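You operate a simulated robot arm through the tools that you are given. There is no shell and no other tool. Be economical: measure what you need, move in short steps, check, and stop when the job is done.

You run a simulated two-armed robot. Do the job below in one go: nothing can be reset, and whatever is moved stays where it is left.

## Task
Take the blue chain link from the top of the long table and leave it on the shelf under the gear case. Then fetch the tin from the top of the long table and set it on the upper shelf under the roller stand. Then open the left cupboard door. The order counts.

Only the result counts: the job must be done as asked and must still hold three seconds after the hand-in. Knocking over, shifting, dropping, spilling or breaking anything else fails it.

## Robot
Two 7-joint arms with two-finger parallel grippers on one trunk, on a base that drives. Base frame: it is fixed to the floor where the robot stands at the start and does not move with it; the origin is under the middle of the robot, x ahead of it, y to its left, z up; the surface under the hand at the start is at about z = 0.8. Units: m, degrees, N and s.
The left shoulder is at the start at [0.02, 0.17, 1.153], the right one opposite. With the tool pointing down near the work surface each hand reaches from about 0.16 to 0.66 m from the robot's upright axis, wherever it stands, measured 20 degrees to its own side. Places, roughly: left cupboard door [-0.9, 2.9, 0.4]; shelf under the gear case [-3.5, 2.8, 0.3]; tin (8x8x6 cm) [0.7, 0.3, 0.8]; upper shelf under the roller stand [-1.3, 3.5, 0.5]. Payload 3.8 kg a hand.
The TCP of each hand is the grasp point between the finger pads, 0.03 m short of the fingertips. In the tool frame z runs along the fingers and y along their closing line. Largest opening 0.11 m; finger width 0.02, thickness 0.01; the body of the gripper, 0.048 by 0.112 m, starts 0.055 m behind the TCP.
Orientation is told as [roll, pitch, yaw] about the base's x, y, z axes, in that order, counted from this pose: with the fingers straight down and closing along the base's y, the tool's x points along the base's -x, its y along +y and its z along -z.

## Interface
- The arms move only by the tool arm_command. It takes "left_moves", "right_moves" or both (then of equal length, played together; a hand with none holds still); each is a list of rows, each an object of numbers (a shift or turn left out is 0, a gripper value left out holds the last): "dx", "dy", "dz": the shift along the tool's x, y, z in units of 400 mm (1.0 is 400 mm); "ax", "ay", "az": the turn, a rotation vector about the tool's x, y, z in units of 180 degrees (1.0 is 180 degrees); "grip": the finger opening in mm, from 0 to 110. In form: [{"dx": .., "dy": .., "dz": .., "ax": .., "ay": .., "az": .., "grip": ..}, ...]. A call has 1 to 8 rows; each row is the pose to reach, as a shift and turn from the pose commanded when the call began, along the tool's axes at that moment. A call with a number of a shift or a turn outside -1 to 1 is refused whole. A row lasts 0.2 s, in which the tool goes at most 0.05 m and 8.6 degrees; a call with a longer step from one row to the next is refused whole, and so is a gripper value outside its range. Where a pose cannot be reached the arm comes as near as it can. A force on the tool above 40 N (or 10 N above the force at the start of the call, whichever is more), or a blocked arm, ends the call early, and 0.2 s more pass. The fingers move at their own pace (about 0.072 m/s each) and stop on an object; they squeeze with about 41 N. The grip force told is the motor's: it shows also when the fingers shut on nothing. Time passes only in rows, and 0.2 s behind the last, so rows that repeat a pose let the fingers close. The reply holds the time, the measured pose of the TCP, the force on the tool along the base axes, the opening and the grip force, in the units named above and with some noise, with the torque about the TCP (base axes, N m) and any sound that the robot's microphone picked up.
- Cameras (640 x 400 px; columns grow to the right, rows downward): "scene" is now at [0.102, 0.0281, 1.3085]; the picture's right is [0.23, -0.97, 0.00], its down [-0.53, -0.13, -0.84] and it looks along [0.82, 0.19, -0.54] (base axes); focal length 291 px, centre (320, 200). "left" rides on the left gripper at [0.072, -0.017, -0.103] in its tool frame; the picture's right is [0.23, 0.97, 0.00], its down [-0.76, 0.18, -0.62] and it looks along [-0.61, 0.14, 0.78] (tool axes); focal length 222 px, centre (320, 200). "right" rides on the right gripper at [0.072, 0.017, -0.103] in its tool frame; the picture's right is [-0.23, 0.97, 0.00], its down [-0.76, -0.18, -0.62] and it looks along [-0.61, -0.14, 0.78] (tool axes); focal length 222 px, centre (320, 200). There is no depth. A picture from a camera that has moved, and an enlarged one, comes with that camera's place and axes in the base frame and with its lens. The place of the scene camera against the robot may be out by one fixed shift of up to 0.012 m in any direction.
- capture(camera): a new picture of that camera. The clock stands still meanwhile.
- lift_body(by): slides the trunk up (or, below 0, down) by that many m; the arms and the scene camera ride with it, the base frame stays. It gives what a move gives, with no picture.
- roll_base(legs): drives the robot by 1 to 6 legs, each [ahead, turn to the left] in m and degrees, along the robot's own axes; the way and the turn of a leg run together, so that a leg with both is an arc; at most 1.5 m and 180 degrees a leg. The arms and the cameras ride along, it lands a little off, and it stops where it bumps. It gives what a move gives.
- pan_tilt(pan, tilt): turns the head with the scene camera to pan (to the left, within 80 degrees either way) and tilt (down, from -29 to 69), counted from straight ahead of the robot. It gives what a move gives.
- enlarge(camera, box): a new picture of the part [left, top, right, bottom] of that camera's present view, enlarged. The clock stands still meanwhile.
- finish_job(): hands the job in; it is judged then, once.

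Go step by step. Nothing tells you exact positions but the pictures and the camera data: compare them with the known pose of the tool, close in by small moves and look again before you grip or let go. The budget is 165 turns and 138 pictures, counting those below and the enlarged ones. Unless the task says otherwise, let go and move clear before handing in, and close with one line.

The tools are called after "Request:" by a JSON object that holds its "method" and its "body". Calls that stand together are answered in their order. arm_command: Moves the arms, as the interface text tells. Its arguments: {"type":"object","properties":{"left_moves":{"type":"array","items":{"type":"object","properties":{"dx":{"type":"number"},"dy":{"type":"number"},"dz":{"type":"number"},"ax":{"type":"number"},"ay":{"type":"number"},"az":{"type":"number"},"grip":{"type":"number"}}}},"right_moves":{"type":"array","items":{"type":"object","properties":{"dx":{"type":"number"},"dy":{"type":"number"},"dz":{"type":"number"},"ax":{"type":"number"},"ay":{"type":"number"},"az":{"type":"number"},"grip":{"type":"number"}}}}},"required":[]} The other tools are called the same way: lift_body (by) slides the trunk up or down; roll_base (legs) drives the base; pan_tilt (pan, tilt) turns the head that bears the scene camera; capture (camera) takes a picture; enlarge (camera, box) takes an enlarged picture of a part of a camera's view; finish_job () hands the job in.

At the start:

```text
t: 0.0
left_tcp_pos: [0.4346, 0.381, 1.1425]
left_orientation: [-0.1, 0.0, 0.0]
left_ft_force: [-0.3, 0.5, 0.2]
left_ft_torque: [0.0, -0.01, 0.0]
left_grip_width: 0.1101
left_gripper_force: 0.0
right_tcp_pos: [0.4825, -0.0951, 1.1389]
right_orientation: [0.0, 0.1, 0.1]
right_ft_force: [0.1, -0.2, 0.4]
right_ft_torque: [0.01, 0.0, -0.02]
right_grip_width: 0.1101
right_gripper_force: 0.0
trunk travel left (down, up): [-0.25, 0.32]
robot x, y, heading: [0.002, -0.0016, -0.0]
head pan, tilt: [13.4, 32.9]
```

scene: 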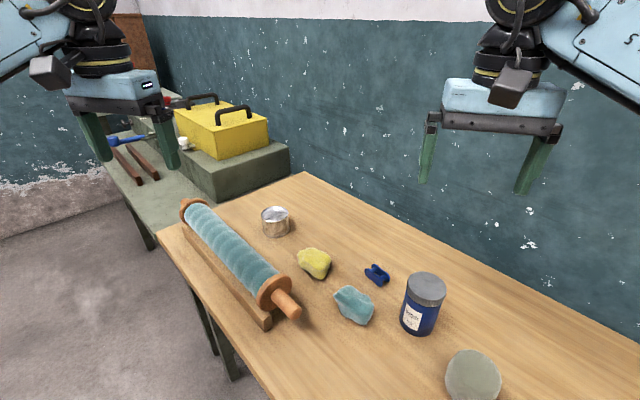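
right: 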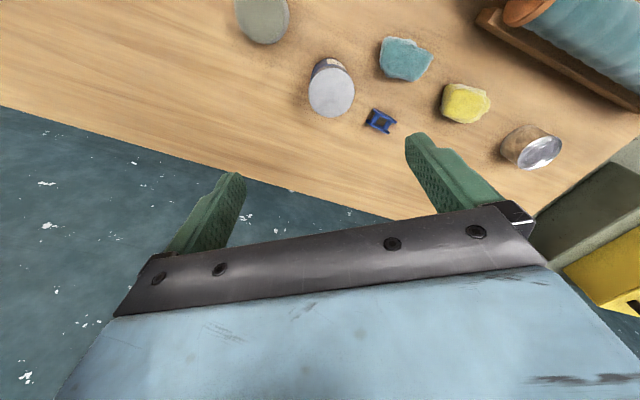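
left: 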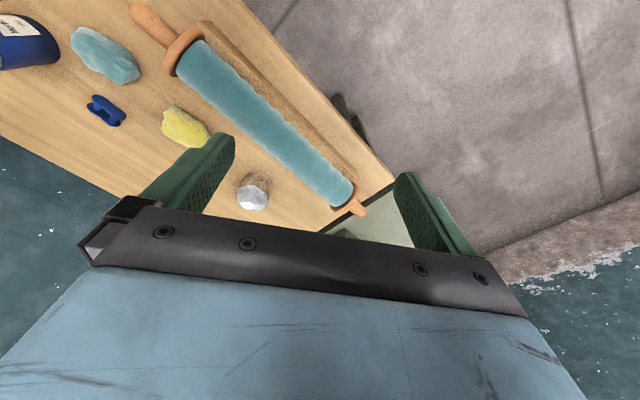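

The blue link lies near (0.58, 0.01, 0.81) and the tin near (0.69, 0.29, 0.83). I'll look closer at the link first.

Request:
{"method": "enlarge", "body": {"camera": "scene", "box": [340, 250, 420, 300]}}

Request:
{"method": "enlarge", "body": {"camera": "right", "box": [340, 90, 420, 140]}}

Request:
{"method": "pan_tilt", "body": {"pan": 80, "tilt": 15}}

Request:
{"method": "capture", "body": {"camera": "scene"}}

```text
8.00 times, centred on (380, 275) of scene
camera zoom: at [0.102, 0.0281, 1.3085], right [0.23, -0.97, 0.0], down [-0.53, -0.13, -0.84], along [0.82, 0.19, -0.54], focal length 2328 px, centre (-160, -400)
```

zoom: 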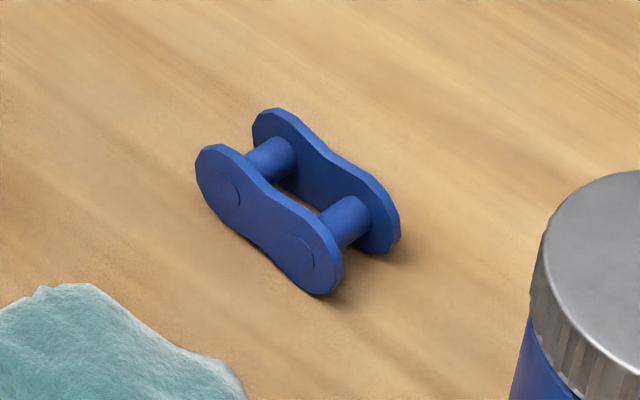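

```text
8.00 times, centred on (380, 115) of right
camera zoom: at [0.41, -0.0791, 1.2412], right [0.23, 0.97, 0.0], down [0.76, -0.18, 0.62], along [0.61, -0.14, -0.78], focal length 1777 px, centre (-160, 880)
```

zoom: 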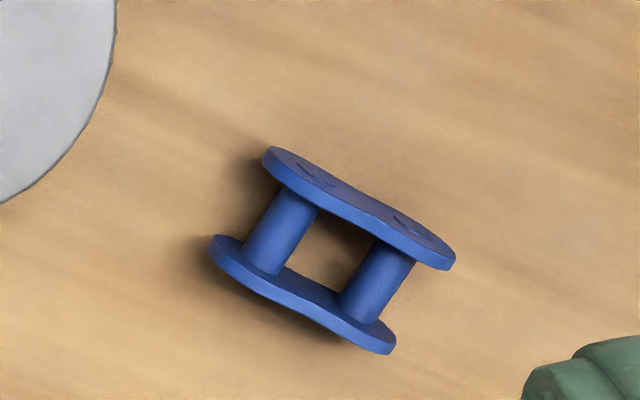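

```text
t: 1.4
left_tcp_pos: [0.4357, 0.3797, 1.1404]
left_orientation: [0.0, 0.0, 0.0]
left_ft_force: [0.5, 0.3, 0.3]
left_ft_torque: [-0.01, -0.02, 0.0]
left_grip_width: 0.11
left_gripper_force: 0.1
right_tcp_pos: [0.4819, -0.0965, 1.1388]
right_orientation: [0.0, -0.1, 0.0]
right_ft_force: [-0.5, -0.7, 0.2]
right_ft_torque: [0.0, 0.0, -0.03]
right_grip_width: 0.1101
right_gripper_force: 0.0
trunk travel left (down, up): [-0.25, 0.32]
robot x, y, heading: [-0.0017, -0.0019, -0.2]
head pan, tilt: [80.0, 15.0]
```

```text
132 pictures are left
camera scene: at [0.0316, 0.0994, 1.3372], right [0.98, -0.17, 0.0], down [-0.05, -0.26, -0.97], along [0.17, 0.95, -0.26], focal length 291 px, centre (320, 200)
```

scene: 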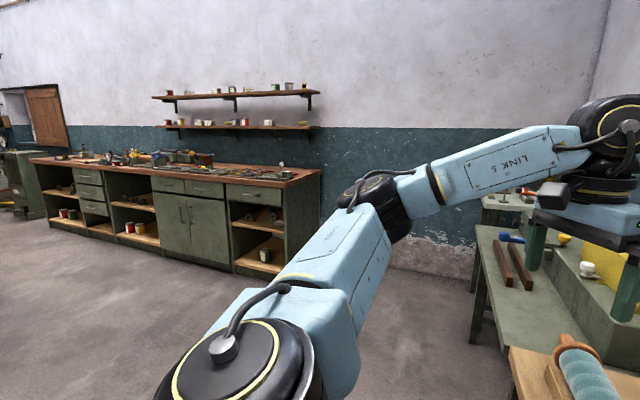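

The link measures about 55x25 mm, centred near (0.581, 0.003) with its plates running about 49° from x. I'll take it with the right hand, closing across the plates, starting from above.

Request:
{"method": "arm_command", "body": {"right_moves": [{"dx": -0.035, "dy": 0.035, "dz": 0.06, "az": -0.039, "grip": 60}, {"dx": -0.07, "dy": 0.07, "dz": 0.13, "az": -0.078}, {"dx": -0.105, "dy": 0.105, "dz": 0.2, "az": -0.117}, {"dx": -0.14, "dy": 0.14, "dz": 0.27, "az": -0.156}, {"dx": -0.175, "dy": 0.175, "dz": 0.34, "az": -0.195}, {"dx": -0.21, "dy": 0.21, "dz": 0.41, "az": -0.234}, {"dx": -0.2475, "dy": 0.246, "dz": 0.475, "az": -0.272}, {"dx": -0.2475, "dy": 0.246, "dz": 0.475, "az": -0.272}]}}

Request:
{"method": "pan_tilt", "body": {"pan": 5, "tilt": 45}}

Request:
{"method": "capture", "body": {"camera": "right"}}

Request:
{"method": "capture", "body": {"camera": "scene"}}

```text
t: 3.2
left_tcp_pos: [0.4348, 0.3799, 1.1404]
left_orientation: [0.1, 0.0, 0.0]
left_ft_force: [-0.6, 1.0, -0.2]
left_ft_torque: [-0.03, 0.0, 0.01]
left_grip_width: 0.1101
left_gripper_force: 0.1
right_tcp_pos: [0.5379, -0.0263, 0.9601]
right_orientation: [-0.1, -0.2, 47.2]
right_ft_force: [0.2, 0.8, 0.1]
right_ft_torque: [-0.03, -0.01, 0.0]
right_grip_width: 0.06
right_gripper_force: 0.1
right hand out of reach, approached as far as the arm can: row 6, 7, 8
trunk travel left (down, up): [-0.25, 0.32]
robot x, y, heading: [0.0004, -0.0018, 0.2]
head pan, tilt: [80.0, 15.0]
```

```text
t: 4.6
left_tcp_pos: [0.4345, 0.3796, 1.141]
left_orientation: [0.0, -0.1, -0.1]
left_ft_force: [0.1, -0.2, 0.6]
left_ft_torque: [-0.04, 0.05, -0.02]
left_grip_width: 0.1101
left_gripper_force: 0.1
right_tcp_pos: [0.5375, -0.0278, 0.9602]
right_orientation: [0.1, 0.0, 47.3]
right_ft_force: [1.0, 0.3, 0.3]
right_ft_torque: [0.02, -0.01, 0.03]
right_grip_width: 0.0601
right_gripper_force: 0.0
trunk travel left (down, up): [-0.25, 0.32]
robot x, y, heading: [-0.0009, -0.0016, -0.1]
head pan, tilt: [5.0, 45.0]
```

```text
131 pictures are left
camera right: at [0.4768, -0.0694, 1.0622], right [-0.56, 0.83, 0.0], down [0.65, 0.44, 0.62], along [0.52, 0.35, -0.78], focal length 222 px, centre (320, 200)
```

right: 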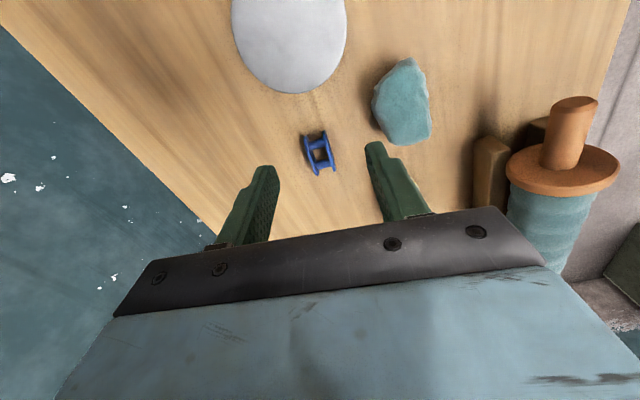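

```text
130 pictures are left
camera scene: at [0.0963, 0.0145, 1.2904], right [0.09, -1.0, 0.0], down [-0.7, -0.06, -0.71], along [0.7, 0.06, -0.71], focal length 291 px, centre (320, 200)
```

scene: 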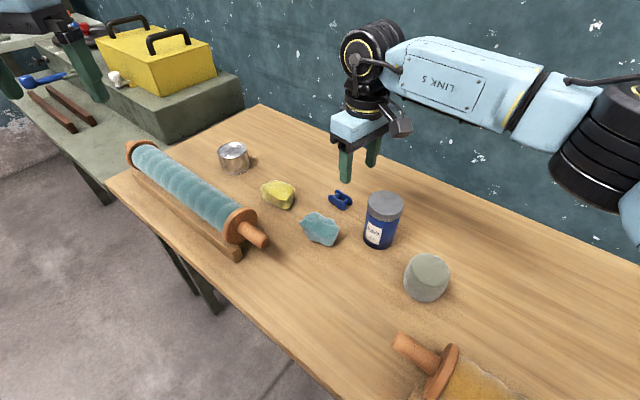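

The link sits at the edge of the right hand's reach from this heading. I'll raise the hand slightly and turn the robot 20° left to bring the link to its best side.

Request:
{"method": "arm_command", "body": {"right_moves": [{"dz": -0.1}, {"dz": -0.2}, {"dz": -0.2}]}}

Request:
{"method": "roll_base", "body": {"legs": [[0, 20]]}}

Request:
{"method": "capture", "body": {"camera": "right"}}

```text
t: 5.4
left_tcp_pos: [0.4363, 0.3816, 1.1398]
left_orientation: [-0.1, 0.2, 0.0]
left_ft_force: [-0.2, 0.2, -0.4]
left_ft_torque: [-0.01, 0.01, -0.01]
left_grip_width: 0.11
left_gripper_force: 0.1
right_tcp_pos: [0.5303, -0.0358, 1.0372]
right_orientation: [0.0, 0.1, 48.8]
right_ft_force: [0.3, 0.4, -0.9]
right_ft_torque: [0.03, 0.05, 0.0]
right_grip_width: 0.0601
right_gripper_force: 0.2
right hand out of reach, approached as far as the arm can: row 1, 2, 3
trunk travel left (down, up): [-0.25, 0.32]
robot x, y, heading: [0.0018, -0.0011, 0.0]
head pan, tilt: [5.0, 45.0]
```

```text
t: 6.9
left_tcp_pos: [0.2768, 0.5079, 1.1416]
left_orientation: [0.0, 0.0, 20.2]
left_ft_force: [-0.2, 0.5, 0.0]
left_ft_torque: [-0.01, 0.01, 0.01]
left_grip_width: 0.11
left_gripper_force: 0.2
right_tcp_pos: [0.508, 0.1483, 1.0362]
right_orientation: [-0.1, 0.0, 69.0]
right_ft_force: [-0.1, 0.0, -0.3]
right_ft_torque: [0.02, -0.05, 0.02]
right_grip_width: 0.0599
right_gripper_force: 0.1
trunk travel left (down, up): [-0.25, 0.32]
robot x, y, heading: [-0.0026, -0.0013, 20.2]
head pan, tilt: [5.0, 45.0]
```

```text
129 pictures are left
camera right: at [0.4675, 0.0871, 1.1393], right [-0.83, 0.56, 0.0], down [0.44, 0.65, 0.62], along [0.35, 0.52, -0.78], focal length 222 px, centre (320, 200)
```

right: 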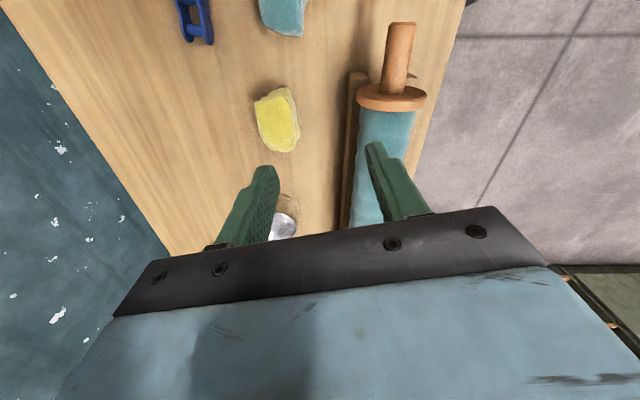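

The hand has followed the turn. The commanded pose may differ from the measured one after the reach limit, so I'll test with a small move first.

Request:
{"method": "arm_command", "body": {"right_moves": [{"dx": 0.05, "dy": -0.05}, {"dx": 0.1, "dy": -0.1, "az": 0.04}, {"dx": 0.1, "dy": -0.1, "az": 0.04}]}}

```text
t: 7.7
left_tcp_pos: [0.2766, 0.5075, 1.142]
left_orientation: [0.0, 0.0, 20.1]
left_ft_force: [-0.5, 0.9, 0.0]
left_ft_torque: [-0.06, 0.01, 0.0]
left_grip_width: 0.11
left_gripper_force: 0.0
right_tcp_pos: [0.531, 0.0981, 1.0371]
right_orientation: [0.1, 0.0, 61.9]
right_ft_force: [0.1, -0.3, -0.4]
right_ft_torque: [-0.03, -0.04, 0.05]
right_grip_width: 0.0598
right_gripper_force: 0.1
right hand out of reach, approached as far as the arm can: row 1
trunk travel left (down, up): [-0.25, 0.32]
robot x, y, heading: [0.0023, 0.0018, 20.1]
head pan, tilt: [5.0, 45.0]
```

Request:
{"method": "arm_command", "body": {"right_moves": [{"dx": 0.05, "dy": -0.075, "dz": 0.07, "az": 0.024}, {"dx": 0.1, "dy": -0.15, "dz": 0.14, "az": 0.048}, {"dx": 0.1495, "dy": -0.224, "dz": 0.2175, "az": 0.072}, {"dx": 0.1495, "dy": -0.224, "dz": 0.2175, "az": 0.072}]}}

Request:
{"method": "capture", "body": {"camera": "right"}}

Request:
{"method": "capture", "body": {"camera": "scene"}}

```text
t: 8.7
left_tcp_pos: [0.2774, 0.5066, 1.1423]
left_orientation: [0.0, 0.0, 20.1]
left_ft_force: [-0.1, -0.1, 0.1]
left_ft_torque: [-0.03, 0.0, 0.02]
left_grip_width: 0.1101
left_gripper_force: 0.1
right_tcp_pos: [0.5819, 0.0023, 0.9491]
right_orientation: [0.0, -0.1, 48.9]
right_ft_force: [-0.4, -0.3, 0.1]
right_ft_torque: [0.01, -0.01, 0.02]
right_grip_width: 0.0599
right_gripper_force: 0.2
trunk travel left (down, up): [-0.25, 0.32]
robot x, y, heading: [-0.0009, 0.0006, 20.3]
head pan, tilt: [5.0, 45.0]
```

```text
128 pictures are left
camera right: at [0.5225, -0.0413, 1.0517], right [-0.58, 0.81, 0.0], down [0.63, 0.46, 0.62], along [0.51, 0.36, -0.78], focal length 222 px, centre (320, 200)
```

right: 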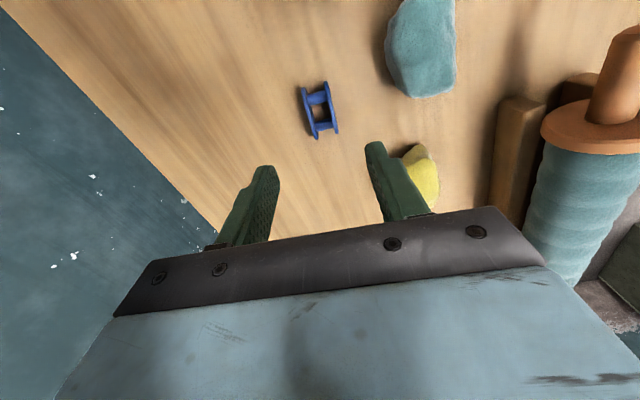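

```text
127 pictures are left
camera scene: at [0.0873, 0.0497, 1.2904], right [0.43, -0.91, 0.0], down [-0.64, -0.3, -0.71], along [0.64, 0.3, -0.71], focal length 291 px, centre (320, 200)
```

scene: 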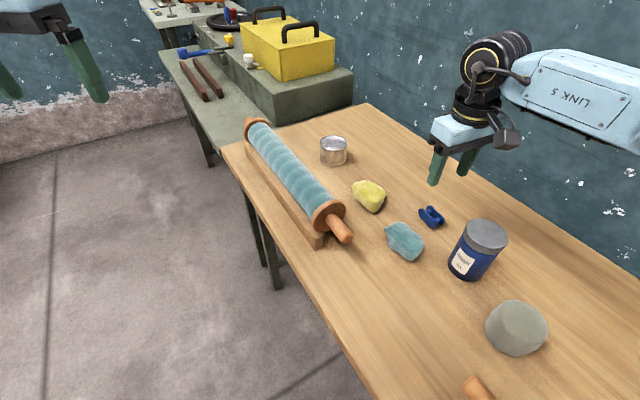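

Request:
{"method": "enlarge", "body": {"camera": "right", "box": [280, 80, 360, 130]}}

Request:
{"method": "enlarge", "body": {"camera": "scene", "box": [392, 192, 472, 242]}}

```text
8.00 times, centred on (320, 105) of right
camera zoom: at [0.5225, -0.0413, 1.0517], right [-0.58, 0.81, 0.0], down [0.63, 0.46, 0.62], along [0.51, 0.36, -0.78], focal length 1777 px, centre (320, 960)
```

zoom: 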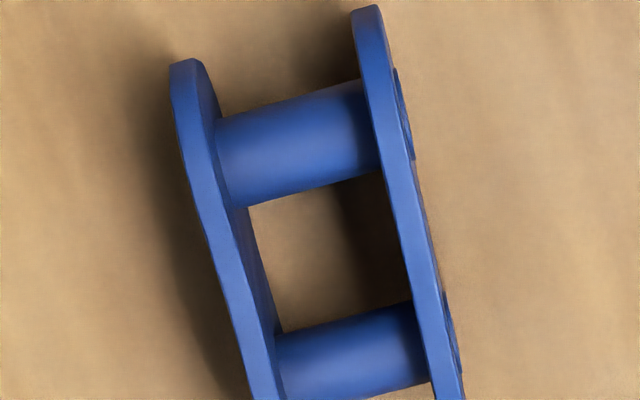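

```text
8.00 times, centred on (432, 217) of scene
camera zoom: at [0.0873, 0.0497, 1.2904], right [0.43, -0.91, 0.0], down [-0.64, -0.3, -0.71], along [0.64, 0.3, -0.71], focal length 2328 px, centre (-576, 64)
```

zoom: 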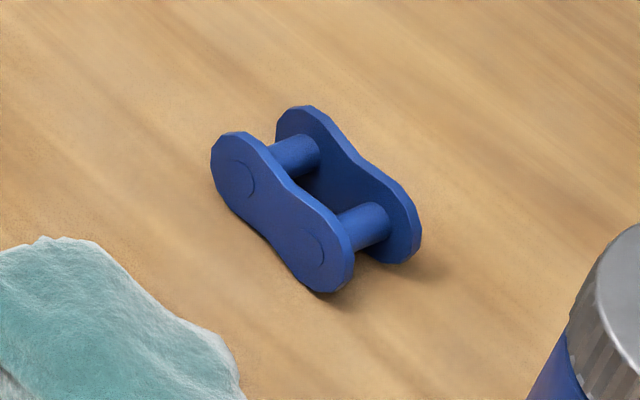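

The pins confirm the closing line at about 140°, with the link centre near (0.581, 0). I'll come down to a TCP height of about 0.835 and check.

Request:
{"method": "arm_command", "body": {"right_moves": [{"dx": 0.007, "dz": 0.1}, {"dx": 0.007, "dz": 0.18}, {"dx": 0.007, "dz": 0.24}, {"dx": 0.007, "dz": 0.283}, {"dx": 0.007, "dz": 0.283}]}}

Request:
{"method": "capture", "body": {"camera": "right"}}

Request:
{"method": "enlarge", "body": {"camera": "scene", "box": [372, 162, 500, 242]}}

```text
t: 9.9
left_tcp_pos: [0.277, 0.5071, 1.1418]
left_orientation: [0.1, 0.1, 20.2]
left_ft_force: [0.0, -0.4, 0.1]
left_ft_torque: [-0.02, 0.01, 0.02]
left_grip_width: 0.1101
left_gripper_force: 0.1
right_tcp_pos: [0.5799, -0.0007, 0.8367]
right_orientation: [0.0, -0.1, 48.9]
right_ft_force: [-0.1, -0.5, 0.5]
right_ft_torque: [0.0, 0.01, 0.01]
right_grip_width: 0.0602
right_gripper_force: 0.1
trunk travel left (down, up): [-0.25, 0.32]
robot x, y, heading: [0.0006, 0.002, 20.0]
head pan, tilt: [5.0, 45.0]
```

```text
124 pictures are left
camera right: at [0.5213, -0.0439, 0.9386], right [-0.58, 0.81, 0.0], down [0.63, 0.46, 0.62], along [0.51, 0.36, -0.78], focal length 222 px, centre (320, 200)
```

right: 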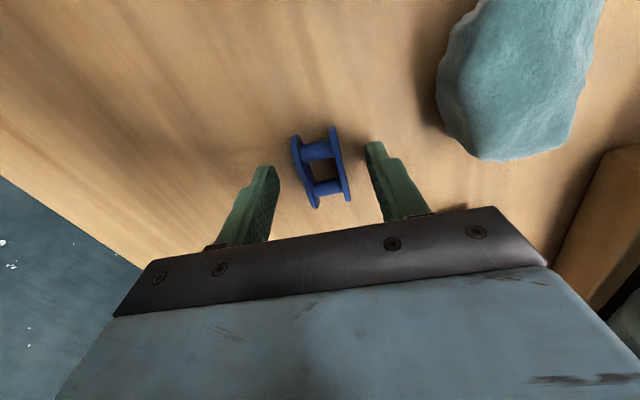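

```text
5.00 times, centred on (436, 202) of scene
camera zoom: at [0.0876, 0.0492, 1.2904], right [0.42, -0.91, 0.0], down [-0.64, -0.3, -0.71], along [0.64, 0.3, -0.71], focal length 1455 px, centre (-260, 190)
```

zoom: 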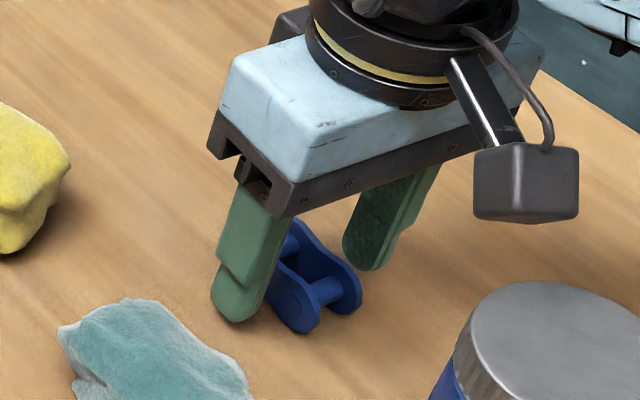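

The fingers straddle the link, so I'll close on it.

Request:
{"method": "arm_command", "body": {"right_moves": [{"grip": 20}, {"grip": 10}, {"grip": 10}, {"grip": 10}]}}

Request:
{"method": "capture", "body": {"camera": "right"}}

```text
t: 10.9
left_tcp_pos: [0.2775, 0.5063, 1.1422]
left_orientation: [0.0, 0.0, 20.2]
left_ft_force: [-0.1, 0.2, -0.5]
left_ft_torque: [-0.03, 0.0, 0.04]
left_grip_width: 0.1098
left_gripper_force: 0.1
right_tcp_pos: [0.5806, -0.0007, 0.836]
right_orientation: [0.0, 0.0, 48.9]
right_ft_force: [-0.5, -0.7, -0.3]
right_ft_torque: [0.01, 0.02, 0.01]
right_grip_width: 0.0292
right_gripper_force: 40.6
trunk travel left (down, up): [-0.25, 0.32]
robot x, y, heading: [0.0014, -0.0006, 20.1]
head pan, tilt: [5.0, 45.0]
```

```text
122 pictures are left
camera right: at [0.5214, -0.0439, 0.9389], right [-0.58, 0.81, 0.0], down [0.63, 0.46, 0.62], along [0.51, 0.36, -0.78], focal length 222 px, centre (320, 200)
```

right: 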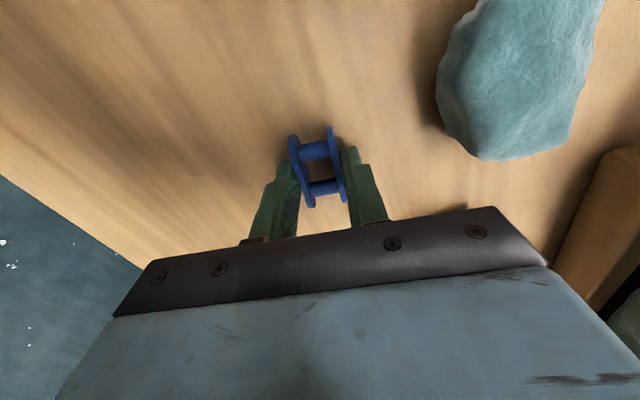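

The link is gripped at a width of 29 mm. I'll lift it straight up.

Request:
{"method": "arm_command", "body": {"right_moves": [{"dz": -0.1}, {"dz": -0.22}, {"dz": -0.34}, {"dz": -0.46}, {"dz": -0.58}, {"dz": -0.68}, {"dz": -0.68}]}}

Request:
{"method": "capture", "body": {"camera": "right"}}

```text
t: 12.5
left_tcp_pos: [0.2784, 0.5054, 1.1416]
left_orientation: [0.0, 0.0, 20.2]
left_ft_force: [-0.1, -0.2, -0.8]
left_ft_torque: [-0.01, 0.01, -0.01]
left_grip_width: 0.1098
left_gripper_force: 0.1
right_tcp_pos: [0.5795, -0.0003, 1.1082]
right_orientation: [0.0, 0.0, 48.9]
right_ft_force: [-0.6, 0.0, -0.6]
right_ft_torque: [-0.02, -0.01, 0.03]
right_grip_width: 0.029
right_gripper_force: 40.4
trunk travel left (down, up): [-0.25, 0.32]
robot x, y, heading: [0.002, 0.0001, 20.0]
head pan, tilt: [5.0, 45.0]
```

```text
121 pictures are left
camera right: at [0.5205, -0.0439, 1.2106], right [-0.58, 0.81, 0.0], down [0.63, 0.46, 0.62], along [0.51, 0.36, -0.78], focal length 222 px, centre (320, 200)
```

right: 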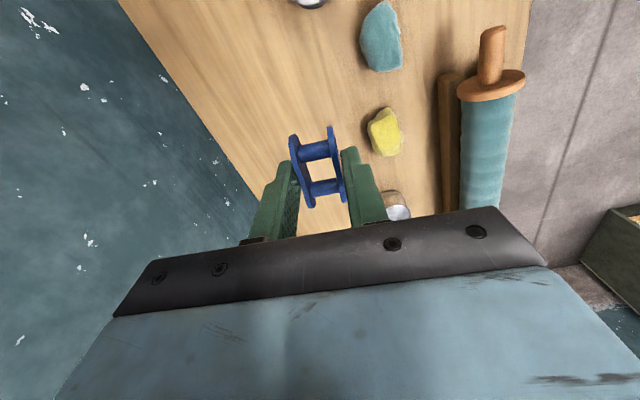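

The link is held. I'll pull the hand in toward the body and turn to face the bench.

Request:
{"method": "arm_command", "body": {"right_moves": [{"dx": 0.08, "dy": 0.045, "az": 0.04}, {"dx": 0.16, "dy": 0.09, "az": 0.08}, {"dx": 0.24, "dy": 0.135, "az": 0.12}, {"dx": 0.328, "dy": 0.18, "az": 0.161}, {"dx": 0.328, "dy": 0.18, "az": 0.161}]}}

Request:
{"method": "roll_base", "body": {"legs": [[0, 100]]}}

Request:
{"method": "pan_tilt", "body": {"pan": 20, "tilt": 15}}

Request:
{"method": "capture", "body": {"camera": "scene"}}

```text
t: 13.7
left_tcp_pos: [0.2777, 0.5075, 1.1402]
left_orientation: [0.0, 0.0, 20.2]
left_ft_force: [-0.4, -0.3, -0.3]
left_ft_torque: [-0.01, 0.0, 0.05]
left_grip_width: 0.11
left_gripper_force: 0.1
right_tcp_pos: [0.4407, -0.0509, 1.1067]
right_orientation: [0.0, 0.0, 19.8]
right_ft_force: [0.0, -0.5, -0.4]
right_ft_torque: [0.0, -0.01, 0.01]
right_grip_width: 0.0289
right_gripper_force: 41.5
trunk travel left (down, up): [-0.25, 0.32]
robot x, y, heading: [-0.0032, -0.0011, 20.0]
head pan, tilt: [5.0, 45.0]
```

```text
t: 18.4
left_tcp_pos: [-0.5479, 0.184, 1.1405]
left_orientation: [0.0, 0.0, 120.3]
left_ft_force: [0.2, 1.0, 0.0]
left_ft_torque: [0.02, 0.03, 0.04]
left_grip_width: 0.11
left_gripper_force: 0.0
right_tcp_pos: [-0.0274, 0.4423, 1.1085]
right_orientation: [-0.1, 0.0, 119.9]
right_ft_force: [0.9, -0.1, 0.3]
right_ft_torque: [-0.01, -0.05, 0.01]
right_grip_width: 0.0291
right_gripper_force: 41.0
trunk travel left (down, up): [-0.25, 0.32]
robot x, y, heading: [-0.004, 0.0002, 120.3]
head pan, tilt: [5.0, 45.0]
```

```text
t: 19.3
left_tcp_pos: [-0.547, 0.1845, 1.1417]
left_orientation: [0.1, 0.0, 120.2]
left_ft_force: [-0.5, 0.1, 0.4]
left_ft_torque: [-0.03, 0.0, 0.0]
left_grip_width: 0.1098
left_gripper_force: 0.0
right_tcp_pos: [-0.027, 0.4414, 1.1075]
right_orientation: [0.0, -0.1, 119.9]
right_ft_force: [-1.0, -0.4, -0.5]
right_ft_torque: [0.01, -0.01, -0.01]
right_grip_width: 0.0291
right_gripper_force: 40.7
trunk travel left (down, up): [-0.25, 0.32]
robot x, y, heading: [0.0032, 0.0008, 120.2]
head pan, tilt: [20.0, 15.0]
```

```text
120 pictures are left
camera scene: at [-0.088, 0.0855, 1.3371], right [0.64, 0.77, 0.0], down [0.2, -0.17, -0.97], along [-0.74, 0.62, -0.26], focal length 291 px, centre (320, 200)
```

scene: 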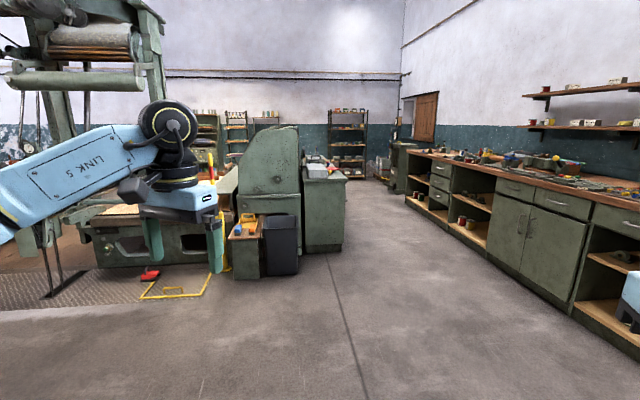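

The bench runs along about 146°, and the gear case seems to be on the green cabinet in the middle distance. I'll zoom in there.

Request:
{"method": "enlarge", "body": {"camera": "scene", "box": [220, 110, 412, 290]}}

Request:
{"method": "enlarge", "body": {"camera": "scene", "box": [400, 120, 640, 320]}}

```text
2.22 times, centred on (316, 200) of scene
camera zoom: at [-0.088, 0.0855, 1.3371], right [0.64, 0.77, 0.0], down [0.2, -0.17, -0.97], along [-0.74, 0.62, -0.26], focal length 646 px, centre (329, 200)
```

zoom: 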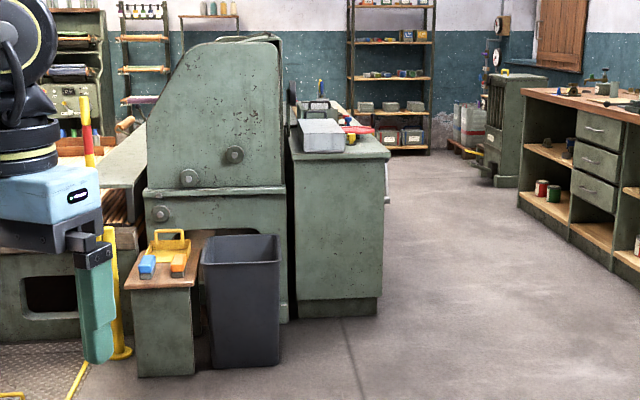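

```text
2.00 times, centred on (520, 220) of scene
camera zoom: at [-0.088, 0.0855, 1.3371], right [0.64, 0.77, 0.0], down [0.2, -0.17, -0.97], along [-0.74, 0.62, -0.26], focal length 582 px, centre (-80, 160)
```

zoom: 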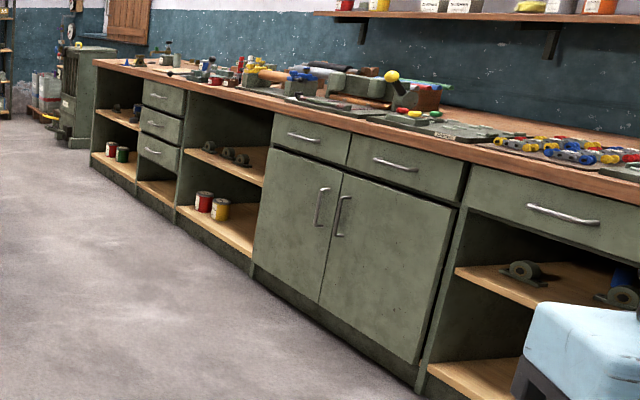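

The gear case's shelf faces the aisle between the machine row and the bench. I'll drive into the middle of the aisle, then along it.

Request:
{"method": "roll_base", "body": {"legs": [[0, -20.4], [0.9, 0], [0.835, 0], [0, 46.2], [1.4, 0]]}}

Request:
{"method": "pan_tilt", "body": {"pan": 35, "tilt": 25}}

Request:
{"method": "capture", "body": {"camera": "scene"}}

```text
t: 37.9
left_tcp_pos: [-2.0236, 2.4426, 1.1414]
left_orientation: [0.0, 0.0, 145.1]
left_ft_force: [0.3, -0.8, -0.1]
left_ft_torque: [0.02, -0.03, 0.01]
left_grip_width: 0.1098
left_gripper_force: 0.1
right_tcp_pos: [-1.6593, 2.8953, 1.1059]
right_orientation: [-0.1, 0.0, 144.8]
right_ft_force: [-0.7, -0.3, -0.5]
right_ft_torque: [0.01, 0.02, 0.0]
right_grip_width: 0.029
right_gripper_force: 41.1
trunk travel left (down, up): [-0.25, 0.32]
robot x, y, heading: [-1.4483, 2.5023, 145.1]
head pan, tilt: [20.0, 15.0]
```

```text
t: 38.6
left_tcp_pos: [-2.0241, 2.4422, 1.1407]
left_orientation: [-0.1, 0.0, 145.1]
left_ft_force: [0.0, -0.1, 0.6]
left_ft_torque: [-0.01, 0.0, 0.01]
left_grip_width: 0.11
left_gripper_force: 0.1
right_tcp_pos: [-1.6601, 2.8953, 1.1083]
right_orientation: [0.0, 0.0, 144.9]
right_ft_force: [0.5, 1.0, -1.4]
right_ft_torque: [0.0, 0.02, 0.02]
right_grip_width: 0.0291
right_gripper_force: 40.6
trunk travel left (down, up): [-0.25, 0.32]
robot x, y, heading: [-1.4487, 2.5038, 144.9]
head pan, tilt: [35.0, 25.0]
```

```text
117 pictures are left
camera scene: at [-1.5639, 2.525, 1.321], right [0.0, 1.0, 0.0], down [0.42, 0.0, -0.91], along [-0.91, 0.0, -0.42], focal length 291 px, centre (320, 200)
```

scene: 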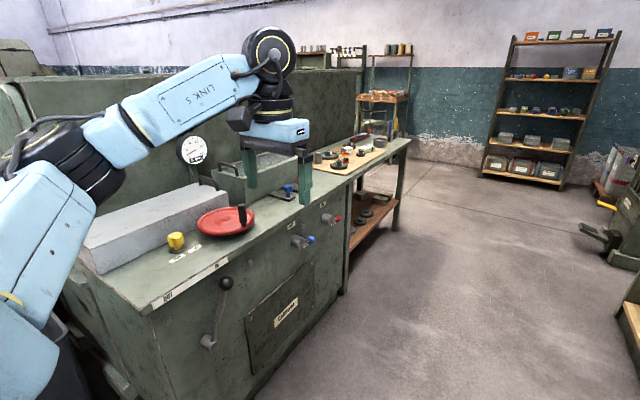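

The open bay with the lower shelf is just past the cabinet, near (-3.4, 2.9). I'll zoom in.

Request:
{"method": "enlarge", "body": {"camera": "scene", "box": [300, 110, 428, 270]}}

```text
2.50 times, centred on (364, 190) of scene
camera zoom: at [-1.5639, 2.525, 1.321], right [0.0, 1.0, 0.0], down [0.42, 0.0, -0.91], along [-0.91, 0.0, -0.42], focal length 727 px, centre (210, 225)
```

zoom: 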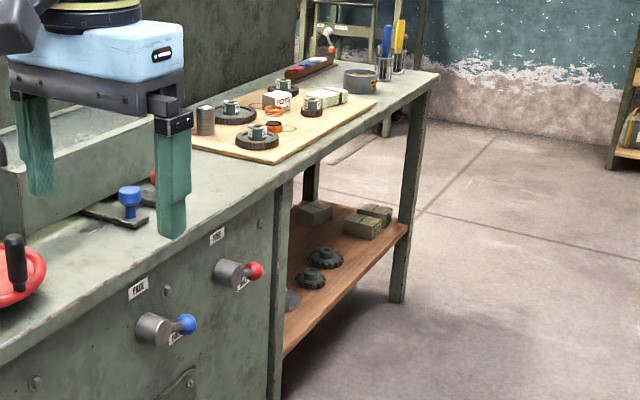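

I'll drive on along the aisle and turn to face the bay.

Request:
{"method": "roll_base", "body": {"legs": [[1.4, 0], [0.4, 0], [0, 90]]}}

Request:
{"method": "pan_tilt", "body": {"pan": 0, "tilt": 40}}

Request:
{"method": "capture", "body": {"camera": "scene"}}

```text
t: 51.5
left_tcp_pos: [-2.8619, 2.9591, 1.1413]
left_orientation: [-0.1, 0.0, -125.0]
left_ft_force: [-0.1, 0.4, 0.5]
left_ft_torque: [0.04, -0.02, 0.04]
left_grip_width: 0.1099
left_gripper_force: 0.1
right_tcp_pos: [-3.3141, 3.3236, 1.1069]
right_orientation: [0.1, 0.0, -125.3]
right_ft_force: [0.6, -0.5, -1.2]
right_ft_torque: [0.05, -0.01, 0.0]
right_grip_width: 0.0289
right_gripper_force: 41.6
trunk travel left (down, up): [-0.25, 0.32]
robot x, y, heading: [-2.9168, 3.5313, -124.8]
head pan, tilt: [35.0, 25.0]
```

```text
t: 52.5
left_tcp_pos: [-2.8624, 2.9595, 1.1417]
left_orientation: [0.0, 0.0, -125.0]
left_ft_force: [0.1, -0.3, 0.4]
left_ft_torque: [0.0, -0.01, 0.0]
left_grip_width: 0.1096
left_gripper_force: 0.1
right_tcp_pos: [-3.3141, 3.3241, 1.1076]
right_orientation: [0.0, -0.1, -125.3]
right_ft_force: [-1.1, -0.9, -0.5]
right_ft_torque: [-0.01, 0.01, 0.0]
right_grip_width: 0.0292
right_gripper_force: 40.9
trunk travel left (down, up): [-0.25, 0.32]
robot x, y, heading: [-2.9204, 3.5311, -125.0]
head pan, tilt: [0.0, 40.0]
```

```text
115 pictures are left
camera scene: at [-2.9898, 3.4542, 1.2977], right [-0.82, 0.57, 0.0], down [0.37, 0.53, -0.77], along [-0.44, -0.63, -0.64], focal length 291 px, centre (320, 200)
```

scene: 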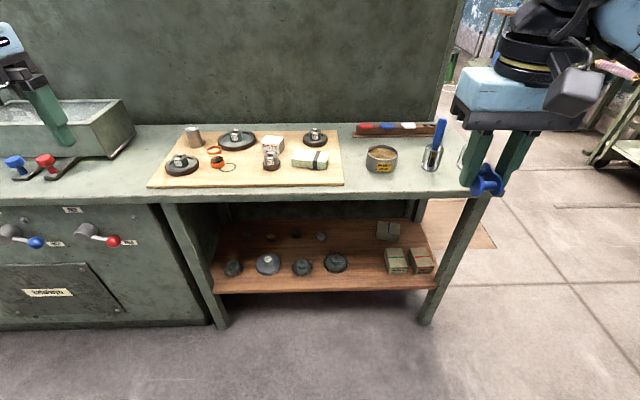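

The shelf is at z of about 0.29 with its front edge about 0.75 m ahead, and there's a clear spot between the gear and the boxes (about 0.19 right). I'll pull the left hand in, lower the trunk and move a bit closer.

Request:
{"method": "arm_command", "body": {"left_moves": [{"dx": 0.1}, {"dx": 0.2}, {"dx": 0.25}, {"dx": 0.25}]}}

Request:
{"method": "lift_body", "body": {"by": -0.25}}

Request:
{"method": "roll_base", "body": {"legs": [[0.17, 0]]}}

Request:
{"method": "capture", "body": {"camera": "scene"}}

Request:
{"method": "capture", "body": {"camera": "right"}}

```text
t: 53.5
left_tcp_pos: [-2.805, 3.0419, 1.1413]
left_orientation: [0.0, 0.0, -125.0]
left_ft_force: [0.2, 0.6, 0.3]
left_ft_torque: [0.05, 0.03, 0.0]
left_grip_width: 0.1101
left_gripper_force: 0.0
right_tcp_pos: [-3.3123, 3.3244, 1.108]
right_orientation: [0.1, -0.1, -125.3]
right_ft_force: [-0.4, 0.0, -0.4]
right_ft_torque: [0.03, 0.0, 0.01]
right_grip_width: 0.0291
right_gripper_force: 40.7
trunk travel left (down, up): [-0.25, 0.32]
robot x, y, heading: [-2.9238, 3.5313, -124.9]
head pan, tilt: [0.0, 40.0]
```

```text
t: 56.1
left_tcp_pos: [-2.8046, 3.0414, 0.8927]
left_orientation: [0.0, 0.0, -125.1]
left_ft_force: [0.6, -0.4, 0.0]
left_ft_torque: [-0.04, 0.04, -0.02]
left_grip_width: 0.1099
left_gripper_force: 0.1
right_tcp_pos: [-3.3133, 3.3236, 0.8574]
right_orientation: [0.0, 0.0, -125.3]
right_ft_force: [-0.3, 0.1, -0.6]
right_ft_torque: [-0.01, 0.02, 0.01]
right_grip_width: 0.0292
right_gripper_force: 41.2
trunk travel left (down, up): [0.0, 0.57]
robot x, y, heading: [-2.9239, 3.5333, -125.2]
head pan, tilt: [0.0, 40.0]
```

```text
t: 57.6
left_tcp_pos: [-2.9025, 2.9023, 0.8931]
left_orientation: [0.0, 0.0, -125.0]
left_ft_force: [0.6, 0.8, -0.6]
left_ft_torque: [0.02, -0.04, -0.02]
left_grip_width: 0.1101
left_gripper_force: 0.1
right_tcp_pos: [-3.4107, 3.1856, 0.8573]
right_orientation: [0.0, -0.1, -125.2]
right_ft_force: [-0.3, -1.4, -0.5]
right_ft_torque: [0.02, -0.02, -0.03]
right_grip_width: 0.0287
right_gripper_force: 41.1
trunk travel left (down, up): [0.0, 0.57]
robot x, y, heading: [-3.0176, 3.3971, -124.8]
head pan, tilt: [0.0, 40.0]
```

```text
114 pictures are left
camera scene: at [-3.0871, 3.3156, 1.0476], right [-0.82, 0.57, 0.0], down [0.37, 0.53, -0.77], along [-0.44, -0.63, -0.64], focal length 291 px, centre (320, 200)
```

scene: 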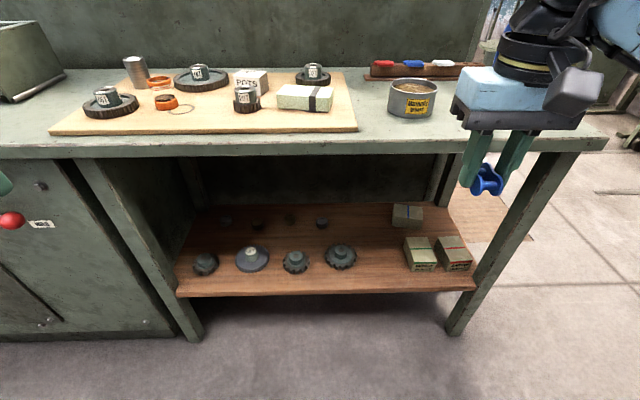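

```text
113 pictures are left
camera right: at [-3.3543, 3.2346, 0.9604], right [0.66, -0.75, 0.0], down [-0.59, -0.52, 0.62], along [-0.47, -0.41, -0.78], focal length 222 px, centre (320, 200)
```

right: 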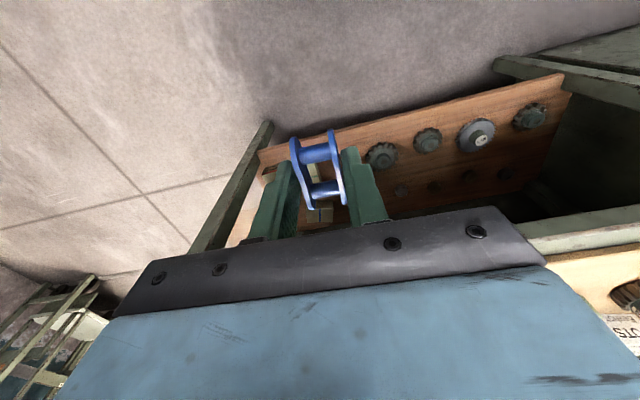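

Clear spot at about 0.665 ahead, 0.185 right of the robot. I'll lower the hand in front of the bench while tilting the fingers 35° forward, so they can reach in under the top.

Request:
{"method": "arm_command", "body": {"right_moves": [{"dx": -0.0225, "dy": 0.005, "dz": 0.12, "ay": -0.0243}, {"dx": -0.045, "dy": 0.01, "dz": 0.24, "ay": -0.0486}, {"dx": -0.0675, "dy": 0.015, "dz": 0.36, "ay": -0.0729}, {"dx": -0.09, "dy": 0.02, "dz": 0.48, "ay": -0.0972}, {"dx": -0.1125, "dy": 0.025, "dz": 0.6, "ay": -0.1215}, {"dx": -0.135, "dy": 0.03, "dz": 0.72, "ay": -0.1458}, {"dx": -0.1575, "dy": 0.035, "dz": 0.84, "ay": -0.1701}, {"dx": -0.18, "dy": 0.04, "dz": 0.96, "ay": -0.194}]}}

Request:
{"method": "capture", "body": {"camera": "right"}}

Request:
{"method": "capture", "body": {"camera": "scene"}}

```text
t: 59.4
left_tcp_pos: [-2.9016, 2.9032, 0.8923]
left_orientation: [-0.1, 0.0, -124.9]
left_ft_force: [-1.2, -0.5, -0.4]
left_ft_torque: [-0.03, 0.01, 0.01]
left_grip_width: 0.1099
left_gripper_force: 0.0
right_tcp_pos: [-3.4373, 3.1161, 0.4735]
right_orientation: [0.0, -35.0, -125.2]
right_ft_force: [-0.2, 0.3, -0.5]
right_ft_torque: [0.02, -0.01, -0.01]
right_grip_width: 0.029
right_gripper_force: 40.9
trunk travel left (down, up): [0.0, 0.57]
robot x, y, heading: [-3.0174, 3.3917, -124.9]
head pan, tilt: [0.0, 40.0]
```

```text
112 pictures are left
camera right: at [-3.3557, 3.203, 0.5165], right [0.69, -0.71, 0.13], down [-0.3, -0.11, 0.95], along [-0.66, -0.69, -0.29], focal length 222 px, centre (320, 200)
```

right: 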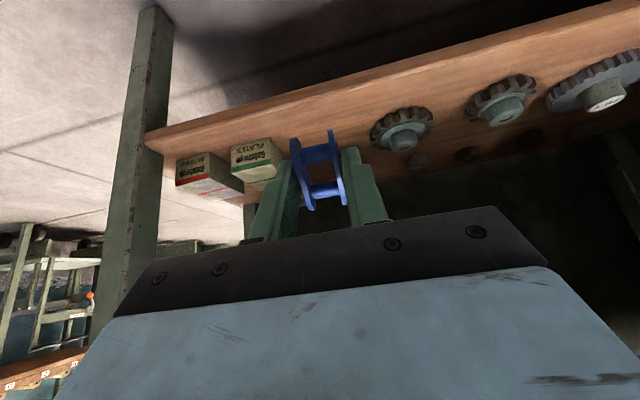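

```text
111 pictures are left
camera scene: at [-3.087, 3.3157, 1.0476], right [-0.82, 0.57, 0.0], down [0.37, 0.53, -0.77], along [-0.44, -0.63, -0.64], focal length 291 px, centre (320, 200)
```

scene: 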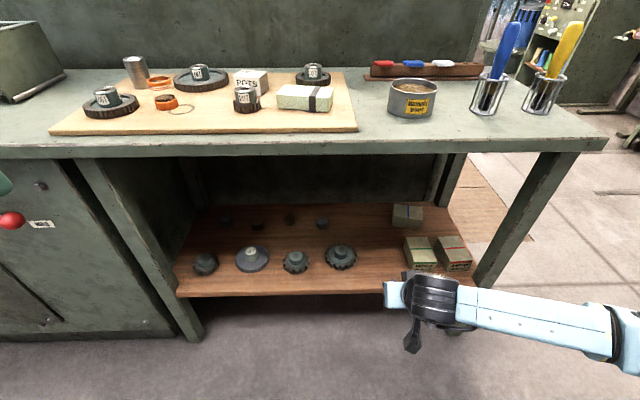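

The path is clear, so I'll slide in under the bench to just above the free spot.

Request:
{"method": "arm_command", "body": {"right_moves": [{"dx": -0.049, "dz": 0.104}, {"dx": -0.098, "dz": 0.207}, {"dx": -0.147, "dz": 0.311}, {"dx": -0.196, "dz": 0.415}, {"dx": -0.245, "dz": 0.518}, {"dx": -0.245, "dz": 0.518}]}}

Request:
{"method": "capture", "body": {"camera": "right"}}

Request:
{"method": "capture", "body": {"camera": "scene"}}

```text
t: 60.8
left_tcp_pos: [-2.901, 2.9029, 0.891]
left_orientation: [0.0, -0.1, -125.0]
left_ft_force: [0.1, 0.8, 0.1]
left_ft_torque: [-0.02, -0.02, 0.01]
left_grip_width: 0.11
left_gripper_force: 0.1
right_tcp_pos: [-3.5343, 2.9865, 0.3829]
right_orientation: [0.1, -35.0, -125.2]
right_ft_force: [-1.0, -0.6, 0.2]
right_ft_torque: [0.02, -0.02, 0.04]
right_grip_width: 0.0288
right_gripper_force: 40.7
right hand out of reach, approached as far as the arm can: row 5, 6
trunk travel left (down, up): [0.0, 0.57]
robot x, y, heading: [-3.0222, 3.391, -125.1]
head pan, tilt: [0.0, 40.0]
```

```text
110 pictures are left
camera right: at [-3.4506, 3.0732, 0.4256], right [0.69, -0.71, 0.13], down [-0.3, -0.11, 0.95], along [-0.66, -0.69, -0.29], focal length 222 px, centre (320, 200)
```

right: 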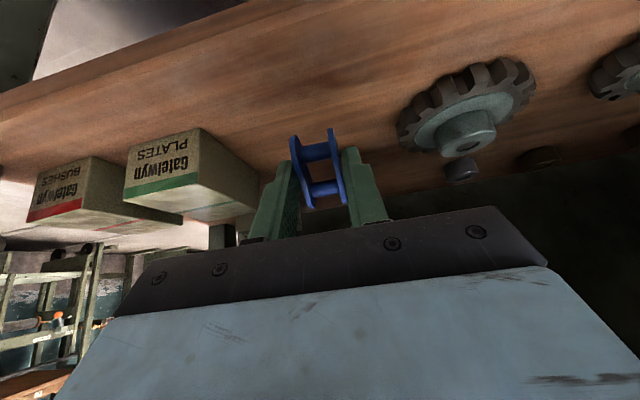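

```text
109 pictures are left
camera scene: at [-3.0873, 3.3159, 1.0476], right [-0.82, 0.57, 0.0], down [0.37, 0.53, -0.77], along [-0.44, -0.63, -0.64], focal length 291 px, centre (320, 200)
```

scene: 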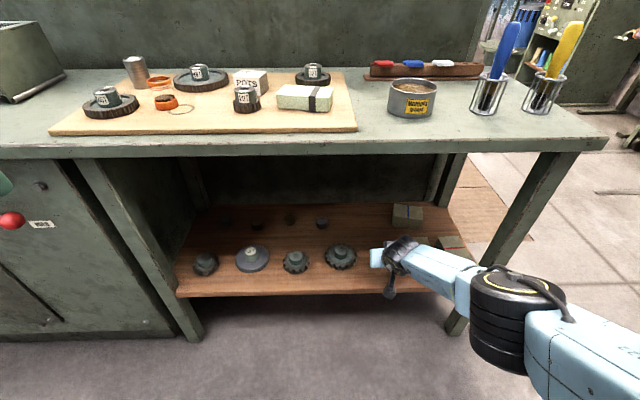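

The arm is at its reach limit while still about 4.5 cm too high. The way ahead is clear, so I'll creep the base forward 6 cm.

Request:
{"method": "roll_base", "body": {"legs": [[0.06, 0]]}}

Request:
{"method": "arm_command", "body": {"right_moves": [{"dx": 0.02, "dy": 0.015, "dz": 0.03}, {"dx": 0.02, "dy": 0.015, "dz": 0.03}]}}

Request:
{"method": "capture", "body": {"camera": "right"}}

```text
t: 61.8
left_tcp_pos: [-2.9371, 2.8543, 0.8922]
left_orientation: [-0.1, 0.0, -125.0]
left_ft_force: [1.1, -0.6, 0.5]
left_ft_torque: [0.02, -0.03, 0.01]
left_grip_width: 0.1101
left_gripper_force: 0.1
right_tcp_pos: [-3.568, 2.9376, 0.3825]
right_orientation: [0.0, -34.9, -125.3]
right_ft_force: [-0.2, -0.2, -1.3]
right_ft_torque: [0.01, 0.0, -0.01]
right_grip_width: 0.0287
right_gripper_force: 41.2
trunk travel left (down, up): [0.0, 0.57]
robot x, y, heading: [-3.0549, 3.3468, -125.4]
head pan, tilt: [0.0, 40.0]
```

```text
t: 62.4
left_tcp_pos: [-2.9365, 2.8533, 0.8921]
left_orientation: [0.1, 0.0, -125.0]
left_ft_force: [-0.1, 0.1, -0.2]
left_ft_torque: [0.02, -0.02, 0.04]
left_grip_width: 0.1102
left_gripper_force: 0.0
right_tcp_pos: [-3.5645, 2.9435, 0.3731]
right_orientation: [0.0, -34.9, -125.4]
right_ft_force: [-0.1, -0.6, -1.4]
right_ft_torque: [0.03, -0.03, -0.02]
right_grip_width: 0.0289
right_gripper_force: 40.9
right hand out of reach, approached as far as the arm can: row 1, 2
trunk travel left (down, up): [0.0, 0.57]
robot x, y, heading: [-3.0545, 3.347, -125.1]
head pan, tilt: [0.0, 40.0]
```

```text
108 pictures are left
camera right: at [-3.4817, 3.0295, 0.4158], right [0.69, -0.71, 0.13], down [-0.3, -0.12, 0.95], along [-0.66, -0.69, -0.29], focal length 222 px, centre (320, 200)
```

right: 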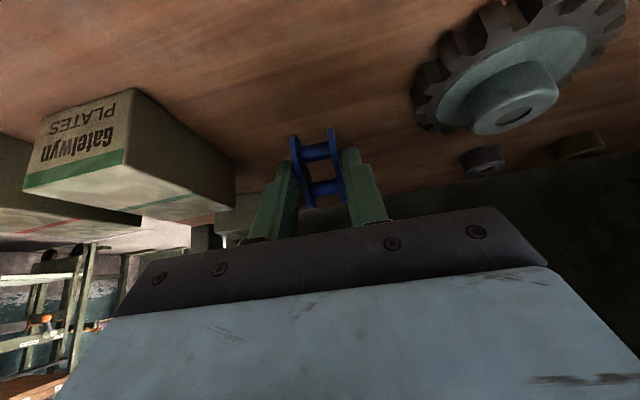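

I'm about 10 cm inside the shelf edge. I'll ease back a little toward the robot, which frees up reach to go lower.

Request:
{"method": "arm_command", "body": {"right_moves": [{"dx": 0.064, "dz": -0.05}, {"dx": 0.127, "dz": -0.1}, {"dx": 0.127, "dz": -0.1}]}}

```text
t: 63.1
left_tcp_pos: [-2.9362, 2.8542, 0.8922]
left_orientation: [0.1, 0.0, -125.1]
left_ft_force: [-0.6, 0.3, -0.2]
left_ft_torque: [0.02, 0.0, 0.04]
left_grip_width: 0.1099
left_gripper_force: 0.0
right_tcp_pos: [-3.5272, 2.9945, 0.3769]
right_orientation: [0.0, -35.0, -125.4]
right_ft_force: [0.8, 0.7, -1.1]
right_ft_torque: [-0.01, 0.03, -0.01]
right_grip_width: 0.0289
right_gripper_force: 41.4
trunk travel left (down, up): [0.0, 0.57]
robot x, y, heading: [-3.0536, 3.3425, -125.1]
head pan, tilt: [0.0, 40.0]
```

Request:
{"method": "arm_command", "body": {"right_moves": [{"dx": -0.02, "dz": 0.063}, {"dx": -0.04, "dz": 0.126}, {"dx": -0.04, "dz": 0.126}]}}

Request:
{"method": "capture", "body": {"camera": "right"}}

```text
t: 64.0
left_tcp_pos: [-2.9337, 2.8548, 0.8929]
left_orientation: [-0.1, -0.1, -125.0]
left_ft_force: [0.1, -0.2, -0.4]
left_ft_torque: [0.02, 0.02, 0.02]
left_grip_width: 0.1099
left_gripper_force: 0.0
right_tcp_pos: [-3.5506, 2.9562, 0.3519]
right_orientation: [0.2, -35.6, -125.2]
right_ft_force: [1.5, -4.7, 26.1]
right_ft_torque: [-0.25, -0.02, 0.03]
right_grip_width: 0.029
right_gripper_force: 41.1
trunk travel left (down, up): [0.0, 0.57]
robot x, y, heading: [-3.0562, 3.3461, -124.9]
head pan, tilt: [0.0, 40.0]
```

```text
107 pictures are left
camera right: at [-3.4681, 3.0443, 0.3915], right [0.69, -0.71, 0.14], down [-0.3, -0.11, 0.95], along [-0.66, -0.7, -0.28], focal length 222 px, centre (320, 200)
```

right: 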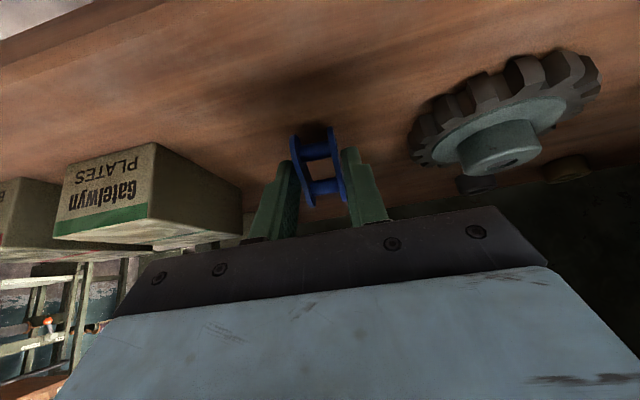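

The link has touched the shelf (26 N up), in the clear between the boxes and the gear. I'll relieve the push slightly and open so it settles flat.

Request:
{"method": "arm_command", "body": {"right_moves": [{"dx": -0.006, "dz": -0.008}, {"dx": -0.006, "dz": -0.008}, {"dx": -0.006, "dz": -0.008, "grip": 34}, {"dx": -0.006, "dz": -0.008, "grip": 50}, {"dx": -0.006, "dz": -0.008, "grip": 50}, {"dx": -0.006, "dz": -0.008, "grip": 50}]}}

Request:
{"method": "capture", "body": {"camera": "right"}}

```text
t: 65.3
left_tcp_pos: [-2.9355, 2.8547, 0.8928]
left_orientation: [0.0, 0.0, -125.0]
left_ft_force: [0.4, 0.4, 0.5]
left_ft_torque: [0.0, -0.04, 0.01]
left_grip_width: 0.1099
left_gripper_force: 0.0
right_tcp_pos: [-3.551, 2.9609, 0.3502]
right_orientation: [-0.1, -35.0, -125.3]
right_ft_force: [-0.1, 0.3, 1.1]
right_ft_torque: [-0.01, 0.02, -0.03]
right_grip_width: 0.05
right_gripper_force: 0.0
trunk travel left (down, up): [0.0, 0.57]
robot x, y, heading: [-3.0523, 3.3466, -125.3]
head pan, tilt: [0.0, 40.0]
```

```text
106 pictures are left
camera right: at [-3.4687, 3.0475, 0.3918], right [0.69, -0.71, 0.13], down [-0.3, -0.11, 0.95], along [-0.66, -0.69, -0.29], focal length 222 px, centre (320, 200)
```

right: 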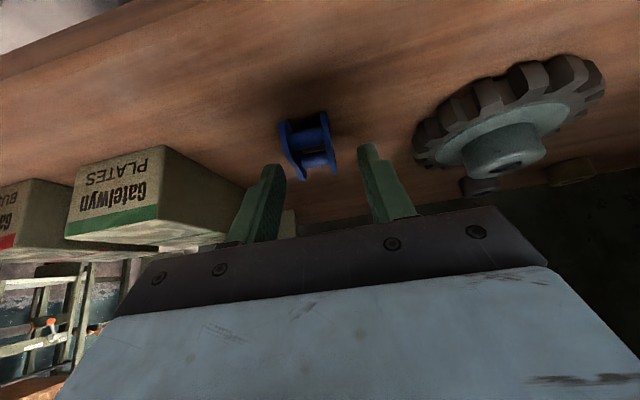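

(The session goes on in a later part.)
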